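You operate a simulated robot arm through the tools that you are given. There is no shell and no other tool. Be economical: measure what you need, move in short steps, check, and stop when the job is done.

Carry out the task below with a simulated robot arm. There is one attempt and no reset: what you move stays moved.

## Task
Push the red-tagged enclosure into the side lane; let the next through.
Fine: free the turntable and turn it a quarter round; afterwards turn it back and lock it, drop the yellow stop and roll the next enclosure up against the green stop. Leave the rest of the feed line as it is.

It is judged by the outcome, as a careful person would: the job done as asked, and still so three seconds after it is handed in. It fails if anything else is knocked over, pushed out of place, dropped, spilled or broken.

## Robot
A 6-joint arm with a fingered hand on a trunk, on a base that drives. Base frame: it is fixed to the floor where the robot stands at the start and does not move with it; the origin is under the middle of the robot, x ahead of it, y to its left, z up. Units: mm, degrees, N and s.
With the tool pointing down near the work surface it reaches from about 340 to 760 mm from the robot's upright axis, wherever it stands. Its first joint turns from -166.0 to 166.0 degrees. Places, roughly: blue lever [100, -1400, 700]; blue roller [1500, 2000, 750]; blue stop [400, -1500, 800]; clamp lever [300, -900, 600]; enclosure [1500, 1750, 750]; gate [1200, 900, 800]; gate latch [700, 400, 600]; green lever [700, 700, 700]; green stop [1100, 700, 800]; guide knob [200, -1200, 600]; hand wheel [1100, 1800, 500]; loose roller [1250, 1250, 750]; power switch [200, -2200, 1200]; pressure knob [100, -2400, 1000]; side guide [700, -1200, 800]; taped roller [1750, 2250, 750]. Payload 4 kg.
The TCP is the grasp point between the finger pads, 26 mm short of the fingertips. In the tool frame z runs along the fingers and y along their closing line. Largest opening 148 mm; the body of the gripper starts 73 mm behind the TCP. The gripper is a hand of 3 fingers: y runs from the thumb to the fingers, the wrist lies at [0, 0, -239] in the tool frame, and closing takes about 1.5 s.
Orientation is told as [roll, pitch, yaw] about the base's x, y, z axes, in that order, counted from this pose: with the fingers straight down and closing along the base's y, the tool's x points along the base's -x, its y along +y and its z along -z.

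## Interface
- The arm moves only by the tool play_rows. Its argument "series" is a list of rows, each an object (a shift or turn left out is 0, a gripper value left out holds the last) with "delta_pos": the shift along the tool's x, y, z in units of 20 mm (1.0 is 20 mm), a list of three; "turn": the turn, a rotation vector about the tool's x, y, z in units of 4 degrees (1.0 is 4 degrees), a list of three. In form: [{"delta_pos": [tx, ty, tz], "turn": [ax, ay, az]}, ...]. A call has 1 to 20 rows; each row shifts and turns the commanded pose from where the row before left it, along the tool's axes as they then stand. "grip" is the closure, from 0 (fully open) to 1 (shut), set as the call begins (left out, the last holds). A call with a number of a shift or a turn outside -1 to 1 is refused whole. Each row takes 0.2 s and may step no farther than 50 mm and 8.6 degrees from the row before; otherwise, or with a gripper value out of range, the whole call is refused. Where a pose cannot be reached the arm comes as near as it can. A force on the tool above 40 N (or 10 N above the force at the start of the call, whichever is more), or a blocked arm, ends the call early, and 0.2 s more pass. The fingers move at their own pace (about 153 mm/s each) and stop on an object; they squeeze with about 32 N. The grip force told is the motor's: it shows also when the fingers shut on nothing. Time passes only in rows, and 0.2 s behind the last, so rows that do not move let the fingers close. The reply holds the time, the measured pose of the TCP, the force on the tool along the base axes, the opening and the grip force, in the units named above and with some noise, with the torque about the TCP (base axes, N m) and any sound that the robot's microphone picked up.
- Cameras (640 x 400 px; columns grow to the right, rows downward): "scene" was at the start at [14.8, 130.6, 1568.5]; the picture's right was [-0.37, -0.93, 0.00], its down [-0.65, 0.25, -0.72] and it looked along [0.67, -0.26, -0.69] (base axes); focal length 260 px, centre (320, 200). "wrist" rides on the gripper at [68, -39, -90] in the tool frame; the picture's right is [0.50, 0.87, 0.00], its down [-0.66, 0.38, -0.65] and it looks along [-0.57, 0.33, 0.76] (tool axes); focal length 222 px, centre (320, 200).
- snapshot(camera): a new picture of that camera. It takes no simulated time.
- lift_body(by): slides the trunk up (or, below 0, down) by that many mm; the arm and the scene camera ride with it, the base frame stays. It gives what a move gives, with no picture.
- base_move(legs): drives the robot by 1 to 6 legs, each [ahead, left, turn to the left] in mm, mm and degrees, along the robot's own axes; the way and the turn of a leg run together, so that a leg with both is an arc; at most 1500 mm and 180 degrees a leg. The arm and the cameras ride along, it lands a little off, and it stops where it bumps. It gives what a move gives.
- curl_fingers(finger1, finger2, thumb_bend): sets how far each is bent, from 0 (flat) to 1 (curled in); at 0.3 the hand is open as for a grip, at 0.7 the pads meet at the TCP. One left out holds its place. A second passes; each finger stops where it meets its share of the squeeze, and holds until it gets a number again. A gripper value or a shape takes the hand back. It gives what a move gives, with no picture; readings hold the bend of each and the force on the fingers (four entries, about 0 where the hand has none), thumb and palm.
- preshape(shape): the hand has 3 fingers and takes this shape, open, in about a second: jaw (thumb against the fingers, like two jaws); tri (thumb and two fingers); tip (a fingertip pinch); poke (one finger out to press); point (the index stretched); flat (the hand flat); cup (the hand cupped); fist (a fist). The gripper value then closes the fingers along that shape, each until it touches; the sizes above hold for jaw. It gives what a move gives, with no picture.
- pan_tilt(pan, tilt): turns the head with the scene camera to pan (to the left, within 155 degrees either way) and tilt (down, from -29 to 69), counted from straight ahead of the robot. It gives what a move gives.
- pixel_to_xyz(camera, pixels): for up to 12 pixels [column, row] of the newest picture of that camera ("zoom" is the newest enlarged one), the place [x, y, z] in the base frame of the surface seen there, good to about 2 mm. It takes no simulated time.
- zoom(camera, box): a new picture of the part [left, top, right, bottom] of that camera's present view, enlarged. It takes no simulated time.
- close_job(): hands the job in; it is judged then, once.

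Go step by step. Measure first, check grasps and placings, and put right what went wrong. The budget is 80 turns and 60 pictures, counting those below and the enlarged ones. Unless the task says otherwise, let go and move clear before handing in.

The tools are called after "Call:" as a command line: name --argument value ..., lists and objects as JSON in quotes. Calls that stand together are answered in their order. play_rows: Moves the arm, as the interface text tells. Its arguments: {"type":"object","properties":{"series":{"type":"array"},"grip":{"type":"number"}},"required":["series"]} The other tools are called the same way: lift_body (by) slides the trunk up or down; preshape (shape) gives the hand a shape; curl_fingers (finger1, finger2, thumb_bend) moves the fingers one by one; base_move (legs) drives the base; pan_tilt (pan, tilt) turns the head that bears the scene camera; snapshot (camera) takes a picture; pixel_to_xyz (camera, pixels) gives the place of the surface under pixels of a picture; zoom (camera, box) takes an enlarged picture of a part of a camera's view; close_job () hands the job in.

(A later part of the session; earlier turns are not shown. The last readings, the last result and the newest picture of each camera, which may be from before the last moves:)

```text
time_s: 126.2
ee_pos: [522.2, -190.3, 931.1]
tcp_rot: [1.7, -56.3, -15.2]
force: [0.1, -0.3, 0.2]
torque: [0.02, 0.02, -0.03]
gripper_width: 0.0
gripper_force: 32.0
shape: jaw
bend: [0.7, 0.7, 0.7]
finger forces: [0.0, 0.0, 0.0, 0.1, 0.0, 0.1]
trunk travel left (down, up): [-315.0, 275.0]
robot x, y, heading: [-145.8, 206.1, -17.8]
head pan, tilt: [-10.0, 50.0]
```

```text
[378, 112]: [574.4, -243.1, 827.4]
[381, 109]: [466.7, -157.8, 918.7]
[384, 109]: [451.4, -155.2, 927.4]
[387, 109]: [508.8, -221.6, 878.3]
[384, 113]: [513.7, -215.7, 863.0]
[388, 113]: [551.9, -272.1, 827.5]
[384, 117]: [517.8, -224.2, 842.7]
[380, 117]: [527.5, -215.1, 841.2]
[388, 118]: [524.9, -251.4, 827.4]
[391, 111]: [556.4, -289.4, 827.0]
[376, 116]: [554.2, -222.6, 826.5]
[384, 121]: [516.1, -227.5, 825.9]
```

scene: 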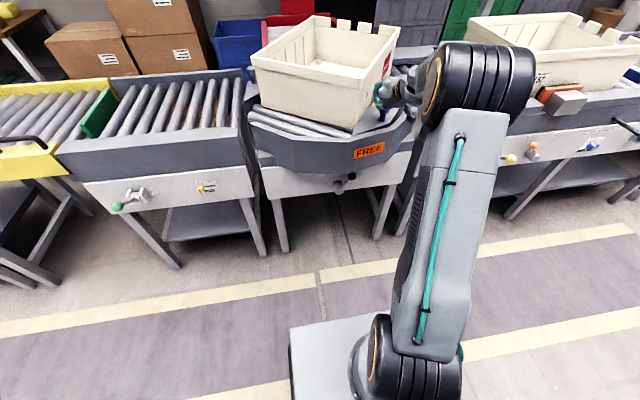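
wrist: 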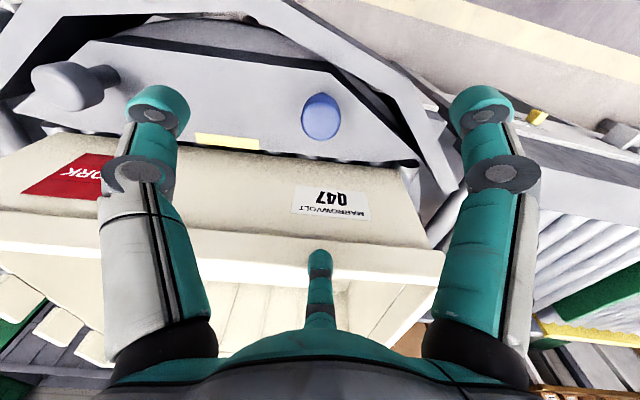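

Knob axis ≈(527,-223) → table at ~52°. I'll back off, lower 63, open partly, and approach to grip the knob with the pitched hand.

Call:
base_move --legs '[[-110, -28, 0]]'

Call:
lift_body --by -62

Call:
play_rows --series '[{"delta_pos": [0, 0, 0]}, {"delta_pos": [0, 0, 0]}, {"delta_pos": [0, 0, 0]}]' --grip 0.55

```text
time_s: 127.5
ee_pos: [404.2, -186.1, 930.0]
tcp_rot: [1.7, -56.3, -15.4]
force: [0.2, 0.3, -0.4]
torque: [0.01, -0.01, -0.02]
gripper_width: 0.0
gripper_force: 32.2
shape: jaw
bend: [0.7, 0.7, 0.7]
finger forces: [0.1, 0.1, 0.0, 0.0, 0.0, 0.0]
trunk travel left (down, up): [-315.0, 275.0]
robot x, y, heading: [-260.7, 217.0, -17.9]
head pan, tilt: [-10.0, 50.0]
```

```text
time_s: 128.5
ee_pos: [404.4, -185.5, 867.6]
tcp_rot: [1.7, -56.3, -15.3]
force: [-0.1, 0.3, 0.4]
torque: [0.01, 0.0, -0.02]
gripper_width: 0.2
gripper_force: 32.3
shape: jaw
bend: [0.7, 0.7, 0.7]
finger forces: [0.0, 0.0, 0.1, 0.1, 0.0, 0.1]
trunk travel left (down, up): [-253.0, 337.0]
robot x, y, heading: [-264.3, 216.6, -17.7]
head pan, tilt: [-10.0, 50.0]
```

```text
time_s: 129.3
ee_pos: [403.7, -184.3, 867.7]
tcp_rot: [1.8, -56.4, -15.4]
force: [-0.3, 0.2, 0.4]
torque: [0.01, 0.03, 0.01]
gripper_width: 66.3
gripper_force: 0.1
shape: jaw
bend: [0.39, 0.39, 0.7]
finger forces: [0.0, 0.0, 0.0, 0.0, 0.0, 0.1]
trunk travel left (down, up): [-253.0, 337.0]
robot x, y, heading: [-259.7, 214.0, -18.0]
head pan, tilt: [-10.0, 50.0]
```

TCP is in line (v -51 vs -49). Drive ahead 124 and close.

Call:
base_move --legs '[[124, 0, 0]]'

Call:
play_rows --series '[{"delta_pos": [0, 0, 0]}, {"delta_pos": [0, 0, 0]}, {"delta_pos": [0, 0, 0]}, {"delta_pos": [0, 0, 0]}, {"delta_pos": [0, 0, 0]}]' --grip 1

Call:
snapshot --camera "wrist"

```text
time_s: 130.4
ee_pos: [474.9, -214.3, 864.4]
tcp_rot: [1.4, -56.0, -15.3]
force: [-18.3, 2.8, -4.0]
torque: [0.06, 1.33, 0.55]
gripper_width: 79.1
gripper_force: 0.1
shape: jaw
bend: [0.19, 0.39, 0.7]
finger forces: [19.3, 0.1, 0.0, 0.1, 0.0, 0.1]
trunk travel left (down, up): [-253.0, 337.0]
robot x, y, heading: [-185.1, 191.4, -18.1]
head pan, tilt: [-10.0, 50.0]
stopped in leg 1: the force on the tool passed its limit at 42 N (the readings are from after the stop); the commanded pose is now the measured one
```

```text
time_s: 131.6
ee_pos: [475.6, -210.4, 867.7]
tcp_rot: [1.4, -56.1, -15.2]
force: [-36.3, 13.4, -7.2]
torque: [0.8, 2.56, 0.98]
gripper_width: 18.8
gripper_force: 32.9
shape: jaw
bend: [0.18, 0.71, 0.78]
finger forces: [37.3, 0.1, 0.0, 0.1, 0.0, 0.1]
trunk travel left (down, up): [-253.0, 337.0]
robot x, y, heading: [-185.9, 189.4, -18.1]
head pan, tilt: [-10.0, 50.0]
```

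```text
14 pictures are left
```

wrist: 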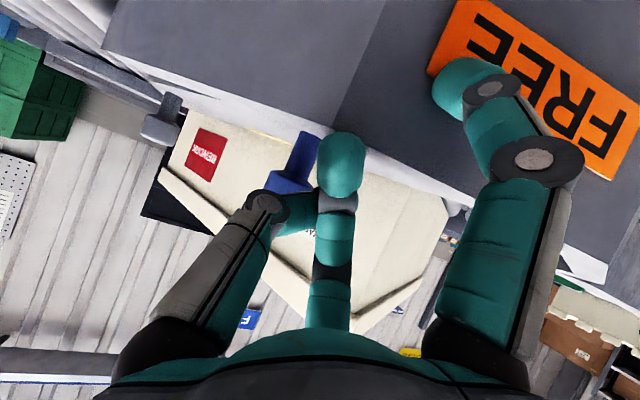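

The lower finger hits the fascia. I'll go back to a tool-down grip: back off, retract the arm, and turn the tool down.

Call:
base_move --legs '[[-160, 0, 0]]'

Call:
play_rows --series '[{"delta_pos": [0.56, 0.4, -0.83]}, {"delta_pos": [0.56, 0.4, -0.83]}, {"delta_pos": [0.56, 0.4, -0.83]}, {"delta_pos": [0.56, 0.4, -0.83]}, {"delta_pos": [0.56, 0.4, -0.83]}, {"delta_pos": [0.56, 0.4, -0.83]}, {"delta_pos": [0.56, 0.4, -0.83]}, {"delta_pos": [0.56, 0.4, -0.83]}, {"delta_pos": [0.56, 0.4, -0.83]}, {"delta_pos": [0.56, 0.4, -0.83]}, {"delta_pos": [0.56, 0.4, -0.83]}, {"delta_pos": [0.56, 0.4, -0.83]}]' --grip 0.5

Call:
play_rows --series '[{"turn": [0, 1, 0]}, {"turn": [0, 1, 0]}, {"turn": [0, 1, 0]}, {"turn": [0, 1, 0]}, {"turn": [0, 1, 0]}, {"turn": [0, 1, 0]}, {"turn": [0, 1, 0]}, {"turn": [0, 1, 0]}, {"turn": [0, 1, 0]}, {"turn": [0, 1, 0]}, {"turn": [0, 1, 0]}, {"turn": [0, 1, 0]}, {"turn": [0, 1, 0]}, {"turn": [0.3, 1, 0]}]'

Call:
lift_body --by 120

```text
time_s: 133.0
ee_pos: [328.2, -162.2, 867.3]
tcp_rot: [1.4, -56.3, -15.2]
force: [0.6, 0.3, -0.5]
torque: [0.01, 0.02, 0.0]
gripper_width: 0.0
gripper_force: 32.4
shape: jaw
bend: [0.79, 0.71, 0.78]
finger forces: [0.0, 0.0, 0.0, 0.1, 0.1, 0.0]
trunk travel left (down, up): [-253.0, 337.0]
robot x, y, heading: [-330.2, 237.2, -17.9]
head pan, tilt: [-10.0, 50.0]
```

```text
time_s: 135.6
ee_pos: [116.8, -11.6, 866.2]
tcp_rot: [1.3, -56.2, -15.1]
force: [-0.1, -0.7, 0.5]
torque: [0.0, 0.02, -0.02]
gripper_width: 74.0
gripper_force: 0.0
shape: jaw
bend: [0.36, 0.36, 0.7]
finger forces: [0.1, 0.0, 0.0, 0.1, 0.0, 0.0]
trunk travel left (down, up): [-253.0, 337.0]
robot x, y, heading: [-335.5, 240.8, -17.6]
head pan, tilt: [-10.0, 50.0]
```

```text
time_s: 138.6
ee_pos: [118.5, -11.3, 866.5]
tcp_rot: [-0.3, -0.1, -13.9]
force: [-0.1, -0.3, 0.3]
torque: [0.01, -0.06, -0.01]
gripper_width: 73.8
gripper_force: 0.1
shape: jaw
bend: [0.36, 0.36, 0.7]
finger forces: [0.0, 0.1, 0.1, 0.0, 0.1, 0.1]
trunk travel left (down, up): [-253.0, 337.0]
robot x, y, heading: [-334.2, 239.4, -17.7]
head pan, tilt: [-10.0, 50.0]
```

```text
time_s: 140.1
ee_pos: [117.9, -11.3, 987.0]
tcp_rot: [-0.4, -0.1, -14.0]
force: [1.0, -0.6, 0.9]
torque: [0.01, 0.04, 0.03]
gripper_width: 73.9
gripper_force: 0.1
shape: jaw
bend: [0.36, 0.36, 0.7]
finger forces: [0.0, 0.0, 0.1, 0.0, 0.0, 0.0]
trunk travel left (down, up): [-373.0, 217.0]
robot x, y, heading: [-331.7, 238.8, -17.6]
head pan, tilt: [-10.0, 50.0]
```

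Tool is down. Turn the yaw to +11° for the knob's tangent, drive to it, and look with the wrist camera.

Call:
play_rows --series '[{"turn": [0, 0, -1]}, {"turn": [0, 0, -1]}, {"turn": [0, 0, -1]}, {"turn": [0, 0, -1]}, {"turn": [0, 0, -1]}, {"turn": [0, 0, -1]}, {"turn": [0, 0, -0.4]}]'

Call:
base_move --legs '[[0, -75, 0], [430, 0, 0]]'

Call:
snapshot --camera "wrist"

```text
time_s: 141.7
ee_pos: [118.3, -11.9, 987.6]
tcp_rot: [-0.4, 0.0, 11.7]
force: [0.5, -0.2, 0.4]
torque: [-0.01, 0.02, -0.02]
gripper_width: 73.8
gripper_force: 0.0
shape: jaw
bend: [0.36, 0.36, 0.7]
finger forces: [0.0, 0.0, 0.0, 0.0, 0.0, 0.1]
trunk travel left (down, up): [-373.0, 217.0]
robot x, y, heading: [-333.2, 241.6, -17.6]
head pan, tilt: [-10.0, 50.0]
```

```text
time_s: 144.9
ee_pos: [501.8, -214.3, 987.6]
tcp_rot: [-0.5, 0.0, 11.6]
force: [0.2, 0.5, 0.0]
torque: [-0.02, 0.0, -0.01]
gripper_width: 73.6
gripper_force: 0.1
shape: jaw
bend: [0.36, 0.36, 0.7]
finger forces: [0.0, 0.0, 0.0, 0.1, 0.1, 0.1]
trunk travel left (down, up): [-373.0, 217.0]
robot x, y, heading: [49.4, 39.4, -17.7]
head pan, tilt: [-10.0, 50.0]
```

```text
13 pictures are left
```

wrist: 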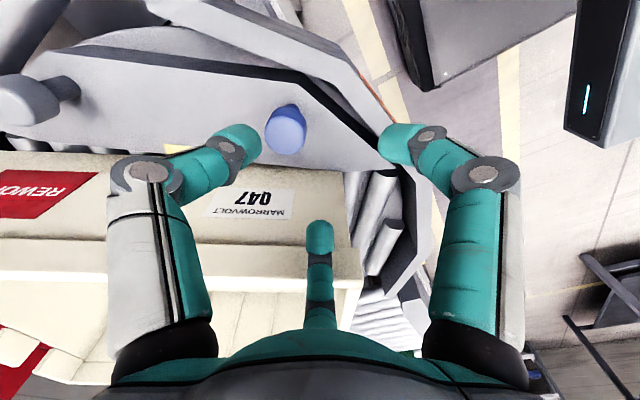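

Call:
pixel_to_xyz --camera "wrist" --pixels '[[285, 120], [285, 130], [267, 132], [304, 132], [285, 148], [320, 225], [355, 265], [345, 175]]'

```text
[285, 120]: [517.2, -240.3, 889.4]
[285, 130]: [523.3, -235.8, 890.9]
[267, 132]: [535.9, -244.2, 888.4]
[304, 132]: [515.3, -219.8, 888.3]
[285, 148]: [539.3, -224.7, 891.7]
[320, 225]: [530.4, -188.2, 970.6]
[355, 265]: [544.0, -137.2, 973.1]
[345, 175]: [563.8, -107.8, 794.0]
```

Knob centre ≈(527,-232). Centre on it, lower the trunk 120, and grip.

Call:
play_rows --series '[{"delta_pos": [-0.52, -0.56, 0]}, {"delta_pos": [-0.52, -0.56, 0]}]'

Call:
lift_body --by -120

Call:
play_rows --series '[{"delta_pos": [0, 0, 0]}, {"delta_pos": [0, 0, 0]}, {"delta_pos": [0, 0, 0]}, {"delta_pos": [0, 0, 0]}, {"delta_pos": [0, 0, 0]}, {"delta_pos": [0, 0, 0]}]' --grip 1

```text
time_s: 145.5
ee_pos: [525.7, -231.4, 987.6]
tcp_rot: [-0.4, 0.0, 11.6]
force: [0.5, -0.3, 0.3]
torque: [0.02, 0.01, -0.02]
gripper_width: 73.7
gripper_force: 0.1
shape: jaw
bend: [0.36, 0.36, 0.7]
finger forces: [0.0, 0.1, 0.0, 0.0, 0.0, 0.0]
trunk travel left (down, up): [-373.0, 217.0]
robot x, y, heading: [51.2, 38.0, -17.6]
head pan, tilt: [-10.0, 50.0]
```

```text
time_s: 147.0
ee_pos: [525.4, -230.7, 867.5]
tcp_rot: [-0.4, 0.0, 11.6]
force: [-0.2, -1.0, 0.1]
torque: [-0.03, 0.01, -0.04]
gripper_width: 74.0
gripper_force: 0.1
shape: jaw
bend: [0.36, 0.36, 0.7]
finger forces: [0.0, 0.0, 0.0, 0.1, 0.0, 0.0]
trunk travel left (down, up): [-253.0, 337.0]
robot x, y, heading: [48.5, 37.0, -17.8]
head pan, tilt: [-10.0, 50.0]
```

```text
time_s: 148.4
ee_pos: [526.0, -232.5, 866.7]
tcp_rot: [-0.4, 0.0, 11.6]
force: [-7.3, -0.8, -15.6]
torque: [0.57, 0.2, -0.11]
gripper_width: 16.0
gripper_force: 32.1
shape: jaw
bend: [0.71, 0.74, 0.74]
finger forces: [29.5, 27.7, 0.0, 0.1, 32.1, 0.0]
trunk travel left (down, up): [-253.0, 337.0]
robot x, y, heading: [49.3, 41.4, -17.7]
head pan, tilt: [-10.0, 50.0]
```

Gripped. Turn the remaining ~36°.

Call:
play_rows --series '[{"delta_pos": [-0.056, -0.947, 0], "turn": [0, 0, -0.9]}, {"delta_pos": [-0.056, -0.947, 0], "turn": [0, 0, -0.9]}, {"delta_pos": [-0.056, -0.947, 0], "turn": [0, 0, -0.9]}, {"delta_pos": [-0.056, -0.947, 0], "turn": [0, 0, -0.9]}, {"delta_pos": [-0.056, -0.947, 0], "turn": [0, 0, -0.9]}, {"delta_pos": [-0.056, -0.947, 0], "turn": [0, 0, -0.9]}, {"delta_pos": [-0.056, -0.947, 0], "turn": [0, 0, -0.9]}, {"delta_pos": [-0.056, -0.947, 0], "turn": [0, 0, -0.9]}, {"delta_pos": [-0.056, -0.947, 0], "turn": [0, 0, -0.9]}, {"delta_pos": [-0.056, -0.947, 0], "turn": [0, 0, -0.9]}]'

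Call:
snapshot --camera "scene"

```text
time_s: 150.6
ee_pos: [613.6, -390.9, 864.3]
tcp_rot: [-0.8, 0.0, 48.0]
force: [7.7, 7.7, 17.4]
torque: [0.53, 0.13, 0.04]
gripper_width: 16.8
gripper_force: 32.2
shape: jaw
bend: [0.72, 0.74, 0.75]
finger forces: [29.7, 37.4, 0.0, 0.0, 27.2, 0.0]
out of reach, approached as far as the arm can: row 10
trunk travel left (down, up): [-253.0, 337.0]
robot x, y, heading: [45.9, 40.3, -17.7]
head pan, tilt: [-10.0, 50.0]
```

```text
12 pictures are left
```

scene: 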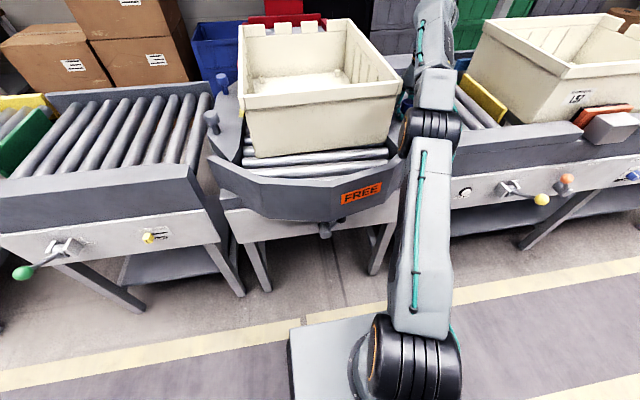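

Call:
pixel_to_xyz --camera "scene" --pixels '[[250, 108], [290, 104], [340, 99], [390, 94], [247, 160], [385, 152], [242, 40], [346, 22]]'

```text
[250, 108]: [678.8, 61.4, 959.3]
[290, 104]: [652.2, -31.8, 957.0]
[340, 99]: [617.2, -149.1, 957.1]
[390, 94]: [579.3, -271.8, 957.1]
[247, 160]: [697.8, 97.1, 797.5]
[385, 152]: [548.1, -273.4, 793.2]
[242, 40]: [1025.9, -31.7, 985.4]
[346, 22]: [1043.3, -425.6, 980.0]
```

Edge is 1.4° short. Nudge with the base, release, lift straight up by the trunk, and back straight off so nothing is bumped.

Call:
base_move --legs '[[10, -4, 0]]'

Call:
play_rows --series '[{"delta_pos": [0, 0, 0]}, {"delta_pos": [0, 0, 0]}, {"delta_pos": [0, 0, 0]}]' --grip 0.5

Call:
lift_body --by 170

Call:
base_move --legs '[[-330, 0, 0]]'

Call:
play_rows --series '[{"turn": [0, 0, 1]}, {"turn": [0, 0, 1]}, {"turn": [0, 0, 1]}, {"turn": [0, 0, 1]}, {"turn": [0, 0, 1]}, {"turn": [0, 0, 1]}, {"turn": [0, 0, 1]}, {"turn": [0, 0, 1]}, {"turn": [0, 0, 1]}, {"turn": [0, 0, 1]}, {"turn": [0, 0, 1]}, {"turn": [0, 0, 1]}, {"turn": [0, 0, 1]}, {"turn": [0, 0, 1]}, {"turn": [0, 0, 1]}, {"turn": [0, 0, 1]}, {"turn": [0, 0, 0.5]}]' --grip 1

Call:
play_rows --series '[{"delta_pos": [0.8, 1, 0]}, {"delta_pos": [0.8, 1, 0]}, {"delta_pos": [0.8, 1, 0]}, {"delta_pos": [0.8, 1, 0]}, {"delta_pos": [0.8, 1, 0]}, {"delta_pos": [0.8, 1, 0]}, {"delta_pos": [0.8, 1, 0]}, {"delta_pos": [0.8, 1, 0]}, {"delta_pos": [0.8, 1, 0]}, {"delta_pos": [0.8, 1, 0]}, {"delta_pos": [0.8, 1, 0]}]'

```text
time_s: 151.4
ee_pos: [619.7, -399.5, 862.4]
tcp_rot: [-0.7, 0.2, 47.8]
force: [12.0, 13.0, 23.5]
torque: [0.77, -0.04, 0.16]
gripper_width: 17.6
gripper_force: 32.1
shape: jaw
bend: [0.73, 0.76, 0.75]
finger forces: [27.1, 40.7, 0.1, 0.1, 26.1, 0.0]
trunk travel left (down, up): [-253.0, 337.0]
robot x, y, heading: [55.6, 31.6, -17.6]
head pan, tilt: [-10.0, 50.0]
```

```text
time_s: 152.2
ee_pos: [619.1, -402.3, 859.6]
tcp_rot: [-0.6, 0.2, 47.7]
force: [-0.3, 0.1, 0.6]
torque: [0.01, -0.01, 0.01]
gripper_width: 73.4
gripper_force: 0.0
shape: jaw
bend: [0.36, 0.36, 0.7]
finger forces: [0.0, 0.0, 0.0, 0.0, 0.1, 0.0]
trunk travel left (down, up): [-253.0, 337.0]
robot x, y, heading: [56.2, 32.0, -17.9]
head pan, tilt: [-10.0, 50.0]
```

```text
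time_s: 154.1
ee_pos: [620.1, -401.2, 1031.6]
tcp_rot: [-0.5, 0.2, 47.6]
force: [-0.3, -0.8, 0.4]
torque: [-0.03, 0.0, 0.04]
gripper_width: 73.2
gripper_force: 0.1
shape: jaw
bend: [0.36, 0.36, 0.7]
finger forces: [0.0, 0.0, 0.0, 0.1, 0.0, 0.0]
trunk travel left (down, up): [-423.0, 167.0]
robot x, y, heading: [55.5, 30.0, -18.0]
head pan, tilt: [-10.0, 50.0]
```

```text
time_s: 156.3
ee_pos: [301.1, -301.3, 1031.2]
tcp_rot: [-0.5, 0.2, 47.5]
force: [-0.9, 0.3, 0.1]
torque: [-0.04, -0.02, 0.01]
gripper_width: 73.8
gripper_force: 0.0
shape: jaw
bend: [0.36, 0.36, 0.7]
finger forces: [0.0, 0.0, 0.0, 0.0, 0.0, 0.0]
trunk travel left (down, up): [-423.0, 167.0]
robot x, y, heading: [-263.0, 136.3, -17.8]
head pan, tilt: [-10.0, 50.0]
```

```text
time_s: 159.9
ee_pos: [300.5, -300.5, 1031.8]
tcp_rot: [-0.5, -0.4, -18.5]
force: [-0.1, 0.1, 0.6]
torque: [0.0, -0.02, 0.02]
gripper_width: 0.0
gripper_force: 31.8
shape: jaw
bend: [0.7, 0.7, 0.7]
finger forces: [0.0, 0.0, 0.0, 0.0, 0.0, 0.1]
trunk travel left (down, up): [-423.0, 167.0]
robot x, y, heading: [-261.9, 133.7, -18.1]
head pan, tilt: [-10.0, 50.0]
```

```text
time_s: 162.3
ee_pos: [203.7, -35.3, 1028.1]
tcp_rot: [-0.3, -0.5, -18.6]
force: [0.9, 0.0, 0.5]
torque: [0.04, -0.03, 0.02]
gripper_width: 0.0
gripper_force: 32.0
shape: jaw
bend: [0.7, 0.7, 0.7]
finger forces: [0.0, 0.0, 0.0, 0.0, 0.0, 0.0]
trunk travel left (down, up): [-423.0, 167.0]
robot x, y, heading: [-263.5, 134.7, -18.1]
head pan, tilt: [-10.0, 50.0]
```

Hand is ready in front. Shift left 67, lower, and drive ahead to contact and push in short legs.

Call:
base_move --legs '[[0, 67, 0]]'

Call:
lift_body --by -115

Call:
base_move --legs '[[390, 0, 0], [50, 0, 0], [50, 0, 0], [30, 0, 0]]'

Call:
snapshot --camera "scene"

```text
time_s: 163.3
ee_pos: [223.8, 27.4, 1028.4]
tcp_rot: [-0.5, -0.5, -18.5]
force: [0.3, -0.3, 0.4]
torque: [-0.01, -0.03, 0.02]
gripper_width: 0.0
gripper_force: 32.3
shape: jaw
bend: [0.7, 0.7, 0.7]
finger forces: [0.1, 0.1, 0.0, 0.0, 0.0, 0.0]
trunk travel left (down, up): [-423.0, 167.0]
robot x, y, heading: [-239.2, 198.0, -18.0]
head pan, tilt: [-10.0, 50.0]
```

```text
time_s: 164.8
ee_pos: [224.0, 27.8, 913.4]
tcp_rot: [-0.4, -0.5, -18.5]
force: [0.1, 0.2, -0.3]
torque: [-0.01, 0.01, 0.0]
gripper_width: 0.3
gripper_force: 31.8
shape: jaw
bend: [0.7, 0.7, 0.7]
finger forces: [0.1, 0.0, 0.1, 0.0, 0.1, 0.1]
trunk travel left (down, up): [-308.0, 282.0]
robot x, y, heading: [-240.0, 195.9, -17.9]
head pan, tilt: [-10.0, 50.0]
```

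```text
time_s: 168.7
ee_pos: [719.9, -133.9, 912.6]
tcp_rot: [-0.5, -0.5, -18.5]
force: [0.2, 0.2, 0.4]
torque: [0.01, 0.0, 0.02]
gripper_width: 0.1
gripper_force: 31.5
shape: jaw
bend: [0.7, 0.7, 0.7]
finger forces: [0.0, 0.0, 0.0, 0.0, 0.0, 0.1]
trunk travel left (down, up): [-308.0, 282.0]
robot x, y, heading: [253.5, 35.2, -18.0]
head pan, tilt: [-10.0, 50.0]
```

```text
11 pictures are left
```

scene: 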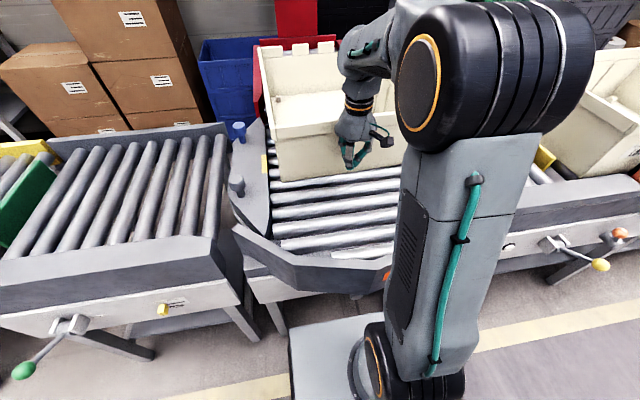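

The tote rolls well toward the lane, aligned. Extend the arm 240 mm ahead.

Call:
play_rows --series '[{"delta_pos": [-1, 0, 0]}, {"delta_pos": [-1, 0, 0]}, {"delta_pos": [-1, 0, 0]}, {"delta_pos": [-1, 0, 0]}, {"delta_pos": [-1, 0, 0]}, {"delta_pos": [-1, 0, 0]}, {"delta_pos": [-1, 0, 0]}, {"delta_pos": [-1, 0, 0]}, {"delta_pos": [-1, 0, 0]}, {"delta_pos": [-1, 0, 0]}, {"delta_pos": [-1, 0, 0]}, {"delta_pos": [-1, 0, 0]}, {"delta_pos": [-1, 0, 0]}]'

Call:
snapshot --camera "scene"

```text
time_s: 171.5
ee_pos: [928.4, -203.3, 913.3]
tcp_rot: [-0.4, -0.4, -18.5]
force: [0.2, 1.1, 1.0]
torque: [0.0, -0.02, -0.03]
gripper_width: 0.1
gripper_force: 32.1
shape: jaw
bend: [0.7, 0.7, 0.7]
finger forces: [0.0, 0.0, 0.0, 0.0, 0.0, 0.0]
out of reach, approached as far as the arm can: row 12, 13
trunk travel left (down, up): [-308.0, 282.0]
robot x, y, heading: [255.0, 37.1, -18.0]
head pan, tilt: [-10.0, 50.0]
```

```text
10 pictures are left
```

scene: 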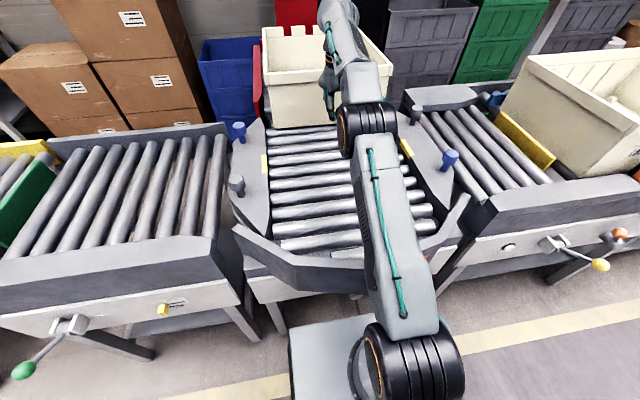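

The tote is mostly in the lane. Measure its near face against the turntable's far edge.

Call:
pixel_to_xyz --camera "scene" --pixels '[[290, 115], [290, 90], [360, 105], [290, 127], [290, 133], [262, 130], [252, 125], [408, 105], [262, 95]]'

```text
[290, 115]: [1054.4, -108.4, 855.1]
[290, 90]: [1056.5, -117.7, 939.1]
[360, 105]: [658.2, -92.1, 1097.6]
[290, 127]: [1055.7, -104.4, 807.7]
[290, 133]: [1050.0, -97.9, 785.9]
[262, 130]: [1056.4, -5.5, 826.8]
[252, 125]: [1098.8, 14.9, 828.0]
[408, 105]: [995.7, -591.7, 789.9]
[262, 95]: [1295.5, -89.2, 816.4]
```

Near face is at u≈1036; it needs ~140 mm more to clear the turntable. I'll lower 60 and swing the hand forward about the wrist to push on.

Call:
lift_body --by -60

Call:
play_rows --series '[{"delta_pos": [-0.834, 0, -0.03], "turn": [0, -1, 0]}, {"delta_pos": [-0.834, 0, -0.03], "turn": [0, -1, 0]}, {"delta_pos": [-0.834, 0, -0.03], "turn": [0, -1, 0]}, {"delta_pos": [-0.834, 0, -0.03], "turn": [0, -1, 0]}, {"delta_pos": [-0.834, 0, -0.03], "turn": [0, -1, 0]}, {"delta_pos": [-0.834, 0, -0.03], "turn": [0, -1, 0]}, {"delta_pos": [-0.834, 0, -0.03], "turn": [0, -1, 0]}, {"delta_pos": [-0.834, 0, -0.03], "turn": [0, -1, 0]}, {"delta_pos": [-0.834, 0, -0.03], "turn": [0, -1, 0]}, {"delta_pos": [-0.834, 0, -0.03], "turn": [0, -1, 0]}, {"delta_pos": [-0.834, 0, -0.03], "turn": [0, -1, 0]}, {"delta_pos": [-0.834, 0, -0.03], "turn": [0, -1, 0]}, {"delta_pos": [-0.834, 0, -0.03], "turn": [0, -1, 0]}]'

Call:
base_move --legs '[[45, 0, 0]]'

Call:
snapshot --camera "scene"

```text
time_s: 172.5
ee_pos: [927.8, -202.7, 854.7]
tcp_rot: [-0.5, -0.5, -18.5]
force: [-0.4, -0.6, 1.1]
torque: [0.01, 0.04, -0.04]
gripper_width: 0.0
gripper_force: 32.2
shape: jaw
bend: [0.7, 0.7, 0.7]
finger forces: [0.1, 0.1, 0.1, 0.0, 0.0, 0.0]
trunk travel left (down, up): [-248.0, 342.0]
robot x, y, heading: [258.7, 35.4, -17.8]
head pan, tilt: [-10.0, 50.0]
```

```text
time_s: 175.3
ee_pos: [1107.7, -261.6, 949.2]
tcp_rot: [-0.7, -52.6, -18.0]
force: [0.2, 0.1, 0.1]
torque: [0.02, -0.01, -0.02]
gripper_width: 0.0
gripper_force: 31.6
shape: jaw
bend: [0.7, 0.7, 0.7]
finger forces: [0.1, 0.0, 0.1, 0.0, 0.0, 0.0]
trunk travel left (down, up): [-248.0, 342.0]
robot x, y, heading: [254.1, 40.0, -18.2]
head pan, tilt: [-10.0, 50.0]
```

```text
time_s: 176.2
ee_pos: [1142.5, -272.8, 959.0]
tcp_rot: [-0.7, -53.1, -17.9]
force: [-0.2, 0.5, -0.4]
torque: [-0.03, -0.02, -0.02]
gripper_width: 0.0
gripper_force: 32.1
shape: jaw
bend: [0.7, 0.7, 0.7]
finger forces: [0.0, 0.1, 0.0, 0.1, 0.0, 0.0]
trunk travel left (down, up): [-248.0, 342.0]
robot x, y, heading: [296.9, 21.5, -17.9]
head pan, tilt: [-10.0, 50.0]
```

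```text
9 pictures are left
```

scene: 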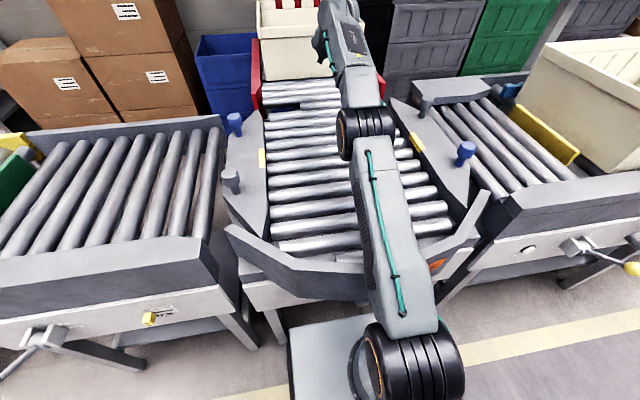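

The tote is now well inside the red side lane. Measure the gap from this picture.

Call:
pixel_to_xyz --camera "scene" --pixels '[[290, 70], [290, 60], [285, 88], [285, 103], [257, 85], [236, 115], [230, 176], [465, 145], [424, 104]]'

```text
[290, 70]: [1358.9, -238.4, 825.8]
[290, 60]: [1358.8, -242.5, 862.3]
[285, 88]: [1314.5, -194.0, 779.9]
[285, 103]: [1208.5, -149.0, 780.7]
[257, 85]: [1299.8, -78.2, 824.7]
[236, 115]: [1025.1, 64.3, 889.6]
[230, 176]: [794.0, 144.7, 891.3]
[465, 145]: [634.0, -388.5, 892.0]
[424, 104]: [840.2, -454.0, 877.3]
```

The tote's near face is at u≈1366, past the lane entry (~1260): it's fully in the side lane. Now retract: swing the hand back down, raise, back the base, and go over the right blue knob.

Call:
play_rows --series '[{"delta_pos": [0.834, 0, -0.03], "turn": [0, 1, 0]}, {"delta_pos": [0.834, 0, -0.03], "turn": [0, 1, 0]}, {"delta_pos": [0.834, 0, -0.03], "turn": [0, 1, 0]}, {"delta_pos": [0.834, 0, -0.03], "turn": [0, 1, 0]}, {"delta_pos": [0.834, 0, -0.03], "turn": [0, 1, 0]}, {"delta_pos": [0.834, 0, -0.03], "turn": [0, 1, 0]}, {"delta_pos": [0.834, 0, -0.03], "turn": [0, 1, 0]}, {"delta_pos": [0.834, 0, -0.03], "turn": [0, 1, 0]}, {"delta_pos": [0.834, 0, -0.03], "turn": [0, 1, 0]}, {"delta_pos": [0.834, 0, -0.03], "turn": [0, 1, 0]}, {"delta_pos": [0.834, 0, -0.03], "turn": [0, 1, 0]}, {"delta_pos": [0.834, 0, -0.03], "turn": [0, 1, 0]}, {"delta_pos": [0.834, 0, -0.03], "turn": [0, 1, 0]}]'

Call:
lift_body --by 120

Call:
base_move --legs '[[-196, 0, 0], [0, -72, 0]]'

Call:
play_rows --series '[{"delta_pos": [1, 0, 0]}, {"delta_pos": [1, 0, 0]}, {"delta_pos": [1, 0, 0]}, {"delta_pos": [0.8, -1, 0]}, {"delta_pos": [0, -1, 0]}, {"delta_pos": [0, -1, 0]}, {"delta_pos": [0, -1, 0]}, {"delta_pos": [0, -1, 0]}, {"delta_pos": [0, -1, 0]}, {"delta_pos": [0, -1, 0]}, {"delta_pos": [0, -1, 0]}, {"delta_pos": [0, -1, 0]}, {"delta_pos": [0, -1, 0]}]' --grip 0.5

Call:
play_rows --series '[{"turn": [0, 0, -1]}, {"turn": [0, 0, -1]}, {"turn": [0, 0, -1]}, {"turn": [0, 0, -1]}, {"turn": [0, 0, -1]}, {"turn": [0, 0, -1]}, {"turn": [0, 0, -1]}, {"turn": [0, 0, -1]}, {"turn": [0, 0, -1]}, {"turn": [0, 0, -1]}, {"turn": [0, 0, -1]}, {"turn": [0, 0, -1]}, {"turn": [0, 0, -1]}, {"turn": [0, 0, -1]}, {"turn": [0, 0, -1]}, {"turn": [0, 0, -1]}, {"turn": [0, 0, -0.5]}]'

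Call:
snapshot --camera "wrist"

```text
time_s: 179.0
ee_pos: [966.9, -214.5, 857.8]
tcp_rot: [-0.4, -0.7, -18.6]
force: [0.5, -0.1, 0.8]
torque: [-0.01, 0.04, -0.02]
gripper_width: 0.2
gripper_force: 31.8
shape: jaw
bend: [0.7, 0.7, 0.7]
finger forces: [0.1, 0.0, 0.0, 0.1, 0.1, 0.0]
trunk travel left (down, up): [-248.0, 342.0]
robot x, y, heading: [293.4, 21.0, -17.9]
head pan, tilt: [-10.0, 50.0]
```

```text
time_s: 180.5
ee_pos: [969.5, -215.7, 977.4]
tcp_rot: [-0.5, -0.8, -18.4]
force: [-0.8, 0.7, 0.1]
torque: [0.05, -0.01, -0.03]
gripper_width: 0.0
gripper_force: 32.1
shape: jaw
bend: [0.7, 0.7, 0.7]
finger forces: [0.0, 0.0, 0.0, 0.0, 0.1, 0.0]
trunk travel left (down, up): [-368.0, 222.0]
robot x, y, heading: [299.2, 20.3, -18.0]
head pan, tilt: [-10.0, 50.0]
```

```text
time_s: 182.7
ee_pos: [764.1, -224.5, 975.8]
tcp_rot: [-0.4, -0.7, -18.5]
force: [-0.8, 0.5, -0.5]
torque: [0.01, 0.0, 0.0]
gripper_width: 0.0
gripper_force: 31.5
shape: jaw
bend: [0.7, 0.7, 0.7]
finger forces: [0.1, 0.0, 0.1, 0.0, 0.0, 0.0]
trunk travel left (down, up): [-368.0, 222.0]
robot x, y, heading: [94.5, 15.3, -18.0]
head pan, tilt: [-10.0, 50.0]
```

```text
time_s: 185.5
ee_pos: [627.4, -390.2, 978.4]
tcp_rot: [-0.4, -0.6, -18.4]
force: [0.0, 0.5, 0.3]
torque: [-0.01, -0.01, 0.01]
gripper_width: 74.0
gripper_force: 0.1
shape: jaw
bend: [0.36, 0.36, 0.7]
finger forces: [0.1, 0.0, 0.1, 0.1, 0.0, 0.0]
trunk travel left (down, up): [-368.0, 222.0]
robot x, y, heading: [93.8, 17.2, -18.1]
head pan, tilt: [-10.0, 50.0]
```

```text
time_s: 189.1
ee_pos: [629.3, -388.9, 977.1]
tcp_rot: [-0.7, 0.0, 47.6]
force: [0.0, 0.5, -0.2]
torque: [0.01, 0.01, -0.02]
gripper_width: 73.8
gripper_force: 0.0
shape: jaw
bend: [0.36, 0.36, 0.7]
finger forces: [0.0, 0.1, 0.1, 0.0, 0.0, 0.0]
trunk travel left (down, up): [-368.0, 222.0]
robot x, y, heading: [94.4, 13.2, -17.8]
head pan, tilt: [-10.0, 50.0]
```

```text
8 pictures are left
```

wrist: 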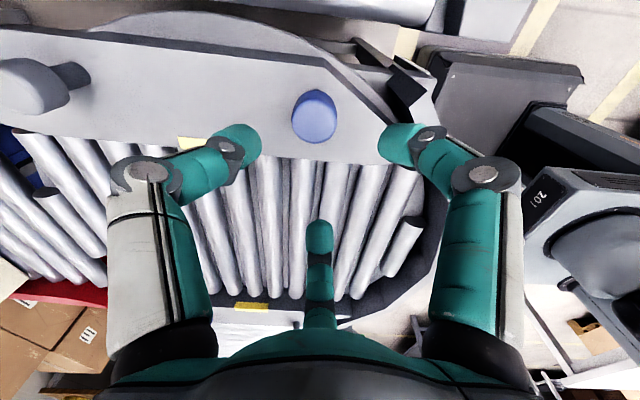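

Call:
pixel_to_xyz --camera "wrist" --pixels '[[314, 105], [314, 116], [295, 118], [332, 118], [314, 134]]'

```text
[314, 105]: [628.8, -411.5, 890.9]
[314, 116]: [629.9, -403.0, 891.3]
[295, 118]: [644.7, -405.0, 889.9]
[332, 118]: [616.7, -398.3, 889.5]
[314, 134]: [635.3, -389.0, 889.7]
```

Blue knob at ≈(630,-401), table ~91°. Centre, lower, grip, and start the clockwise return.

Call:
play_rows --series '[{"delta_pos": [0.39, -0.46, 0]}]'

Call:
lift_body --by -110

Call:
play_rows --series '[{"delta_pos": [0, 0, 0]}, {"delta_pos": [0, 0, 0]}, {"delta_pos": [0, 0, 0]}, {"delta_pos": [0, 0, 0]}, {"delta_pos": [0, 0, 0]}, {"delta_pos": [0, 0, 0]}]' --grip 1

Call:
play_rows --series '[{"delta_pos": [0.03, 0.96, 0], "turn": [0, 0, 0.9]}, {"delta_pos": [0.03, 0.96, 0], "turn": [0, 0, 0.9]}, {"delta_pos": [0.03, 0.96, 0], "turn": [0, 0, 0.9]}, {"delta_pos": [0.03, 0.96, 0], "turn": [0, 0, 0.9]}, {"delta_pos": [0.03, 0.96, 0], "turn": [0, 0, 0.9]}, {"delta_pos": [0.03, 0.96, 0], "turn": [0, 0, 0.9]}, {"delta_pos": [0.03, 0.96, 0], "turn": [0, 0, 0.9]}, {"delta_pos": [0.03, 0.96, 0], "turn": [0, 0, 0.9]}]'

```text
time_s: 189.5
ee_pos: [629.4, -400.8, 978.3]
tcp_rot: [-0.8, 0.0, 47.5]
force: [-0.8, 0.1, -0.1]
torque: [-0.03, 0.01, 0.03]
gripper_width: 73.6
gripper_force: 0.0
shape: jaw
bend: [0.36, 0.36, 0.7]
finger forces: [0.0, 0.0, 0.0, 0.0, 0.1, 0.0]
trunk travel left (down, up): [-368.0, 222.0]
robot x, y, heading: [94.1, 15.8, -17.9]
head pan, tilt: [-10.0, 50.0]
```

```text
time_s: 190.9
ee_pos: [629.3, -400.6, 867.5]
tcp_rot: [-0.7, 0.2, 47.5]
force: [-0.5, -0.7, -0.1]
torque: [-0.01, -0.01, 0.04]
gripper_width: 73.8
gripper_force: 0.1
shape: jaw
bend: [0.36, 0.36, 0.7]
finger forces: [0.0, 0.0, 0.0, 0.1, 0.1, 0.0]
trunk travel left (down, up): [-258.0, 332.0]
robot x, y, heading: [94.4, 13.8, -18.0]
head pan, tilt: [-10.0, 50.0]
```

```text
time_s: 192.3
ee_pos: [630.1, -402.1, 865.7]
tcp_rot: [-0.7, 0.1, 47.5]
force: [-3.7, -3.2, -12.7]
torque: [0.31, 0.43, -0.03]
gripper_width: 15.4
gripper_force: 32.1
shape: jaw
bend: [0.72, 0.75, 0.74]
finger forces: [25.3, 28.2, 0.1, 0.1, 30.3, 0.1]
trunk travel left (down, up): [-258.0, 332.0]
robot x, y, heading: [92.0, 15.9, -18.0]
head pan, tilt: [-10.0, 50.0]
```

```text
time_s: 194.1
ee_pos: [539.9, -278.7, 865.1]
tcp_rot: [-0.7, -0.1, 18.7]
force: [2.8, 1.2, -4.8]
torque: [0.49, 0.1, 0.06]
gripper_width: 15.2
gripper_force: 32.0
shape: jaw
bend: [0.72, 0.75, 0.74]
finger forces: [25.5, 32.2, 0.0, 0.1, 28.9, 0.1]
trunk travel left (down, up): [-258.0, 332.0]
robot x, y, heading: [94.8, 13.4, -17.8]
head pan, tilt: [-10.0, 50.0]
```

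Turning back smoothly with low force. Continue.

Call:
play_rows --series '[{"delta_pos": [0.03, 0.96, 0], "turn": [0, 0, 0.9]}, {"delta_pos": [0.03, 0.96, 0], "turn": [0, 0, 0.9]}, {"delta_pos": [0.03, 0.96, 0], "turn": [0, 0, 0.9]}, {"delta_pos": [0.03, 0.96, 0], "turn": [0, 0, 0.9]}, {"delta_pos": [0.03, 0.96, 0], "turn": [0, 0, 0.9]}, {"delta_pos": [0.03, 0.96, 0], "turn": [0, 0, 0.9]}, {"delta_pos": [0.03, 0.96, 0], "turn": [0, 0, 0.9]}, {"delta_pos": [0.03, 0.96, 0], "turn": [0, 0, 0.9]}]'

Call:
play_rows --series '[{"delta_pos": [0.03, 0.96, 0], "turn": [0, 0, 0.9]}, {"delta_pos": [0.03, 0.96, 0], "turn": [0, 0, 0.9]}, {"delta_pos": [0.03, 0.96, 0], "turn": [0, 0, 0.9]}, {"delta_pos": [0.03, 0.96, 0], "turn": [0, 0, 0.9]}, {"delta_pos": [0.03, 0.96, 0], "turn": [0, 0, 0.9]}, {"delta_pos": [0.03, 0.96, 0], "turn": [0, 0, 0.9]}, {"delta_pos": [0.03, 0.96, 0], "turn": [0, 0, 0.9]}, {"delta_pos": [0.03, 0.96, 0], "turn": [0, 0, 0.9]}, {"delta_pos": [0.015, 0.5, 0], "turn": [0, 0, 0.45]}]'

```text
time_s: 195.9
ee_pos: [518.0, -128.0, 863.0]
tcp_rot: [-0.6, -0.6, -10.2]
force: [12.0, -0.5, 20.7]
torque: [0.35, -0.4, 0.09]
gripper_width: 16.7
gripper_force: 31.9
shape: jaw
bend: [0.73, 0.75, 0.74]
finger forces: [24.9, 37.6, 0.0, 0.1, 25.3, 0.0]
trunk travel left (down, up): [-258.0, 332.0]
robot x, y, heading: [92.6, 20.4, -18.1]
head pan, tilt: [-10.0, 50.0]
```

```text
time_s: 197.9
ee_pos: [577.4, 22.6, 863.9]
tcp_rot: [-0.1, -0.7, -40.7]
force: [-5.8, 5.9, 2.9]
torque: [0.32, -0.26, -0.08]
gripper_width: 16.8
gripper_force: 31.8
shape: jaw
bend: [0.73, 0.76, 0.74]
finger forces: [27.1, 32.7, 0.0, 0.0, 33.5, 0.0]
trunk travel left (down, up): [-258.0, 332.0]
robot x, y, heading: [92.5, 13.8, -18.3]
head pan, tilt: [-10.0, 50.0]
```

About 3° short of home. One or two more small rows until it meets its stop.

Call:
play_rows --series '[{"delta_pos": [0.02, 0.5, 0], "turn": [0, 0, 0.45]}, {"delta_pos": [0.02, 0.4, 0], "turn": [0, 0, 0.3]}, {"delta_pos": [0.02, 0.4, 0], "turn": [0, 0, 0.3]}]'

```text
time_s: 198.7
ee_pos: [592.7, 42.6, 864.0]
tcp_rot: [-0.3, -0.7, -44.8]
force: [-24.8, 0.4, 5.1]
torque: [0.14, 0.04, -0.33]
gripper_width: 17.4
gripper_force: 32.1
shape: jaw
bend: [0.73, 0.76, 0.74]
finger forces: [24.0, 28.1, 0.0, 0.0, 45.7, 0.1]
trunk travel left (down, up): [-258.0, 332.0]
robot x, y, heading: [93.3, 16.5, -17.6]
head pan, tilt: [-10.0, 50.0]
5 turns are left
```

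The turntable has met its home stop (25 N). Few turns remain, so I'll chain moves: release, retreat, set the pitched hand with straight thumb for the lock lever, and view the yellow lever/clamp.

Call:
play_rows --series '[{"delta_pos": [0, 0, 0]}, {"delta_pos": [0, 0, 0]}, {"delta_pos": [0, 0, 0]}]' --grip 0.5

Call:
lift_body --by 100

Call:
base_move --legs '[[-460, 0, 0], [0, 116, 0]]'

Call:
play_rows --series '[{"turn": [0, 0, -1]}, {"turn": [0, 0, -1]}, {"turn": [0, 0, -1]}, {"turn": [0, 0, -1]}, {"turn": [0, 0, -1]}, {"turn": [0, 0, -1]}, {"turn": [0, 0, -0.6]}, {"delta_pos": [-0.37, -1, 0]}, {"delta_pos": [-0.37, -1, 0]}, {"delta_pos": [-0.37, -1, 0]}, {"delta_pos": [-0.37, -1, 0]}, {"delta_pos": [-0.37, -1, 0]}, {"delta_pos": [-0.37, -1, 0]}, {"delta_pos": [-0.37, -1, 0]}, {"delta_pos": [-0.37, -1, 0]}, {"delta_pos": [-0.37, -1, 0]}, {"delta_pos": [-0.37, -1, 0]}]'

Call:
play_rows --series '[{"delta_pos": [-0.834, 0, -0.03], "turn": [0, -1, 0]}, {"delta_pos": [-0.834, 0, -0.03], "turn": [0, -1, 0]}, {"delta_pos": [-0.834, 0, -0.03], "turn": [0, -1, 0]}, {"delta_pos": [-0.834, 0, -0.03], "turn": [0, -1, 0]}, {"delta_pos": [-0.834, 0, -0.03], "turn": [0, -1, 0]}, {"delta_pos": [-0.834, 0, -0.03], "turn": [0, -1, 0]}, {"delta_pos": [-0.834, 0, -0.03], "turn": [0, -1, 0]}, {"delta_pos": [-0.834, 0, -0.03], "turn": [0, -1, 0]}, {"delta_pos": [-0.834, 0, -0.03], "turn": [0, -1, 0]}, {"delta_pos": [-0.834, 0, -0.03], "turn": [0, -1, 0]}, {"delta_pos": [-0.834, 0, -0.03], "turn": [0, -1, 0]}, {"delta_pos": [-0.834, 0, -0.03], "turn": [0, -1, 0]}, {"delta_pos": [-0.834, 0, -0.03], "turn": [0, -1, 0]}, {"delta_pos": [-0.834, 0, -0.03], "turn": [0, -1, 0]}, {"delta_pos": [-0.834, 0, -0.03], "turn": [0, -1, 0]}]'

Call:
lift_body --by -353

Call:
play_rows --series '[{"delta_pos": [0.87, 0, 0.5]}, {"delta_pos": [0.87, 0, 0.5]}, {"delta_pos": [0.87, 0, 0.5]}, {"delta_pos": [0.87, 0, 0.5]}, {"delta_pos": [0.87, 0, 0.5]}, {"delta_pos": [0.87, 0, 0.5]}, {"delta_pos": [0.43, 0, 0.25]}]'

Call:
preshape --shape "poke"

Call:
curl_fingers --finger1 1 --finger2 1 --thumb_bend 0.15

Call:
pan_tilt --pan -38 --tilt 20

Call:
snapshot --camera "scene"

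Call:
zoom --camera "scene" --box '[190, 110, 450, 275]'

```text
time_s: 199.5
ee_pos: [595.5, 42.4, 863.2]
tcp_rot: [-0.2, -0.6, -44.9]
force: [-0.4, 0.1, -1.1]
torque: [-0.03, 0.0, -0.02]
gripper_width: 73.4
gripper_force: 0.1
shape: jaw
bend: [0.36, 0.36, 0.7]
finger forces: [0.1, 0.0, 0.0, 0.0, 0.1, 0.0]
trunk travel left (down, up): [-258.0, 332.0]
robot x, y, heading: [94.9, 12.3, -17.9]
head pan, tilt: [-10.0, 50.0]
```

```text
time_s: 200.9
ee_pos: [594.7, 42.2, 962.5]
tcp_rot: [-0.2, -0.8, -44.9]
force: [-0.4, 0.2, 0.2]
torque: [0.0, -0.01, 0.01]
gripper_width: 73.5
gripper_force: 0.1
shape: jaw
bend: [0.36, 0.36, 0.7]
finger forces: [0.0, 0.0, 0.0, 0.0, 0.0, 0.1]
trunk travel left (down, up): [-358.0, 232.0]
robot x, y, heading: [93.5, 13.2, -18.0]
head pan, tilt: [-10.0, 50.0]
```

```text
time_s: 204.4
ee_pos: [192.6, 294.2, 963.3]
tcp_rot: [-0.1, -0.8, -44.9]
force: [-0.5, 0.4, 0.4]
torque: [0.0, 0.02, 0.02]
gripper_width: 73.6
gripper_force: 0.1
shape: jaw
bend: [0.36, 0.36, 0.7]
finger forces: [0.0, 0.0, 0.1, 0.0, 0.1, 0.1]
trunk travel left (down, up): [-358.0, 232.0]
robot x, y, heading: [-312.1, 265.8, -17.9]
head pan, tilt: [-10.0, 50.0]
```

```text
time_s: 208.1
ee_pos: [199.7, 82.0, 964.4]
tcp_rot: [-0.5, -0.6, -18.4]
force: [0.6, -0.8, -0.6]
torque: [-0.03, 0.03, 0.02]
gripper_width: 73.5
gripper_force: 0.1
shape: jaw
bend: [0.36, 0.36, 0.7]
finger forces: [0.1, 0.0, 0.1, 0.1, 0.1, 0.0]
trunk travel left (down, up): [-358.0, 232.0]
robot x, y, heading: [-310.1, 268.6, -17.9]
head pan, tilt: [-10.0, 50.0]
```

```text
time_s: 211.2
ee_pos: [391.5, -7.6, 1098.2]
tcp_rot: [-0.9, -60.6, -17.8]
force: [-0.3, -0.1, -0.3]
torque: [0.0, 0.0, 0.02]
gripper_width: 73.6
gripper_force: 0.1
shape: jaw
bend: [0.36, 0.36, 0.7]
finger forces: [0.0, 0.0, 0.0, 0.0, 0.0, 0.0]
out of reach, approached as far as the arm can: row 6, 7, 8, 9
trunk travel left (down, up): [-358.0, 232.0]
robot x, y, heading: [-314.3, 269.3, -18.1]
head pan, tilt: [-10.0, 50.0]
```

```text
time_s: 214.7
ee_pos: [390.3, -8.3, 745.3]
tcp_rot: [-0.9, -60.5, -17.7]
force: [0.2, 0.0, 0.5]
torque: [-0.04, 0.02, 0.03]
gripper_width: 73.5
gripper_force: 0.1
shape: jaw
bend: [0.36, 0.36, 0.7]
finger forces: [0.0, 0.1, 0.1, 0.0, 0.0, 0.1]
trunk travel left (down, up): [-5.0, 585.0]
robot x, y, heading: [-310.8, 270.9, -17.9]
head pan, tilt: [-10.0, 50.0]
```

```text
time_s: 216.3
ee_pos: [392.1, -8.2, 628.6]
tcp_rot: [-1.0, -60.7, -17.7]
force: [-0.4, 0.1, 0.1]
torque: [-0.04, 0.05, 0.01]
gripper_width: 73.6
gripper_force: 0.1
shape: jaw
bend: [0.36, 0.36, 0.7]
finger forces: [0.1, 0.0, 0.1, 0.1, 0.0, 0.1]
out of reach, approached as far as the arm can: row 4, 5
trunk travel left (down, up): [-5.0, 585.0]
robot x, y, heading: [-310.9, 267.9, -18.2]
head pan, tilt: [-10.0, 50.0]
```

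```text
time_s: 217.2
ee_pos: [392.1, -6.2, 628.6]
tcp_rot: [-0.8, -60.5, -17.7]
force: [-0.5, -0.8, 0.9]
torque: [0.01, -0.03, -0.03]
gripper_width: 0.0
gripper_force: 0.0
shape: poke
bend: [1.0, 1.0, 0.4]
finger forces: [0.0, 0.0, 0.0, 0.0, 0.0, 0.0]
trunk travel left (down, up): [-5.0, 585.0]
robot x, y, heading: [-311.0, 268.0, -18.2]
head pan, tilt: [-10.0, 50.0]
```

```text
time_s: 218.2
ee_pos: [391.6, -7.3, 628.2]
tcp_rot: [-0.8, -60.7, -17.7]
force: [-0.6, 0.0, 0.5]
torque: [0.01, 0.0, 0.0]
gripper_width: 83.3
gripper_force: 0.0
shape: fingers
bend: [0.98, 0.97, 0.15]
finger forces: [0.0, 0.0, 0.1, 0.0, 0.0, 0.0]
trunk travel left (down, up): [-5.0, 585.0]
robot x, y, heading: [-310.3, 268.8, -17.8]
head pan, tilt: [-10.0, 50.0]
```

```text
time_s: 219.1
ee_pos: [391.4, -6.4, 629.0]
tcp_rot: [-0.8, -60.5, -17.7]
force: [-0.3, -0.3, 0.5]
torque: [0.0, 0.0, -0.02]
gripper_width: 83.4
gripper_force: 0.1
shape: fingers
bend: [0.98, 0.97, 0.15]
finger forces: [0.0, 0.0, 0.0, 0.0, 0.0, 0.0]
trunk travel left (down, up): [-5.0, 585.0]
robot x, y, heading: [-316.5, 264.9, -17.7]
head pan, tilt: [-38.0, 20.0]
```

```text
7 pictures are left
```

scene: 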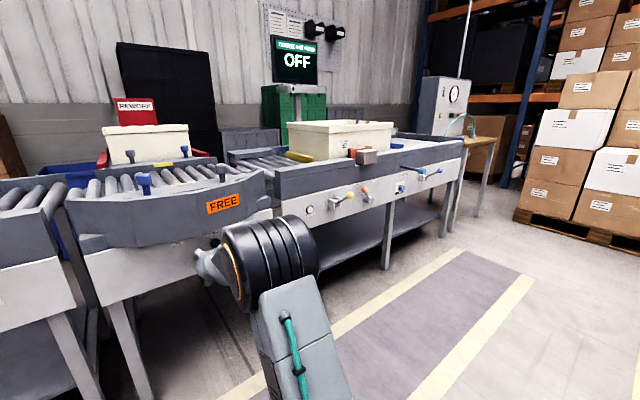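

```text
2.42 times, centred on (320, 192) of scene
4 turns are left
```

zoom: 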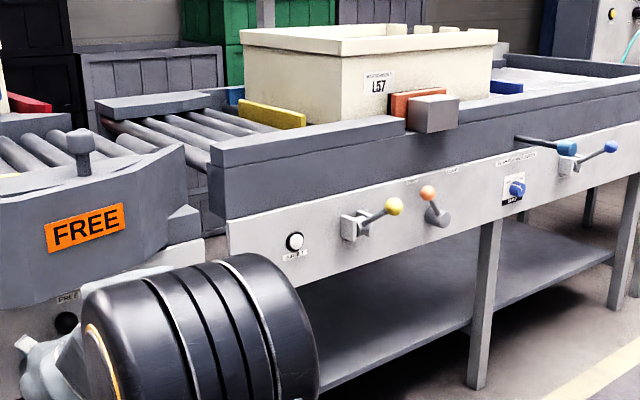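

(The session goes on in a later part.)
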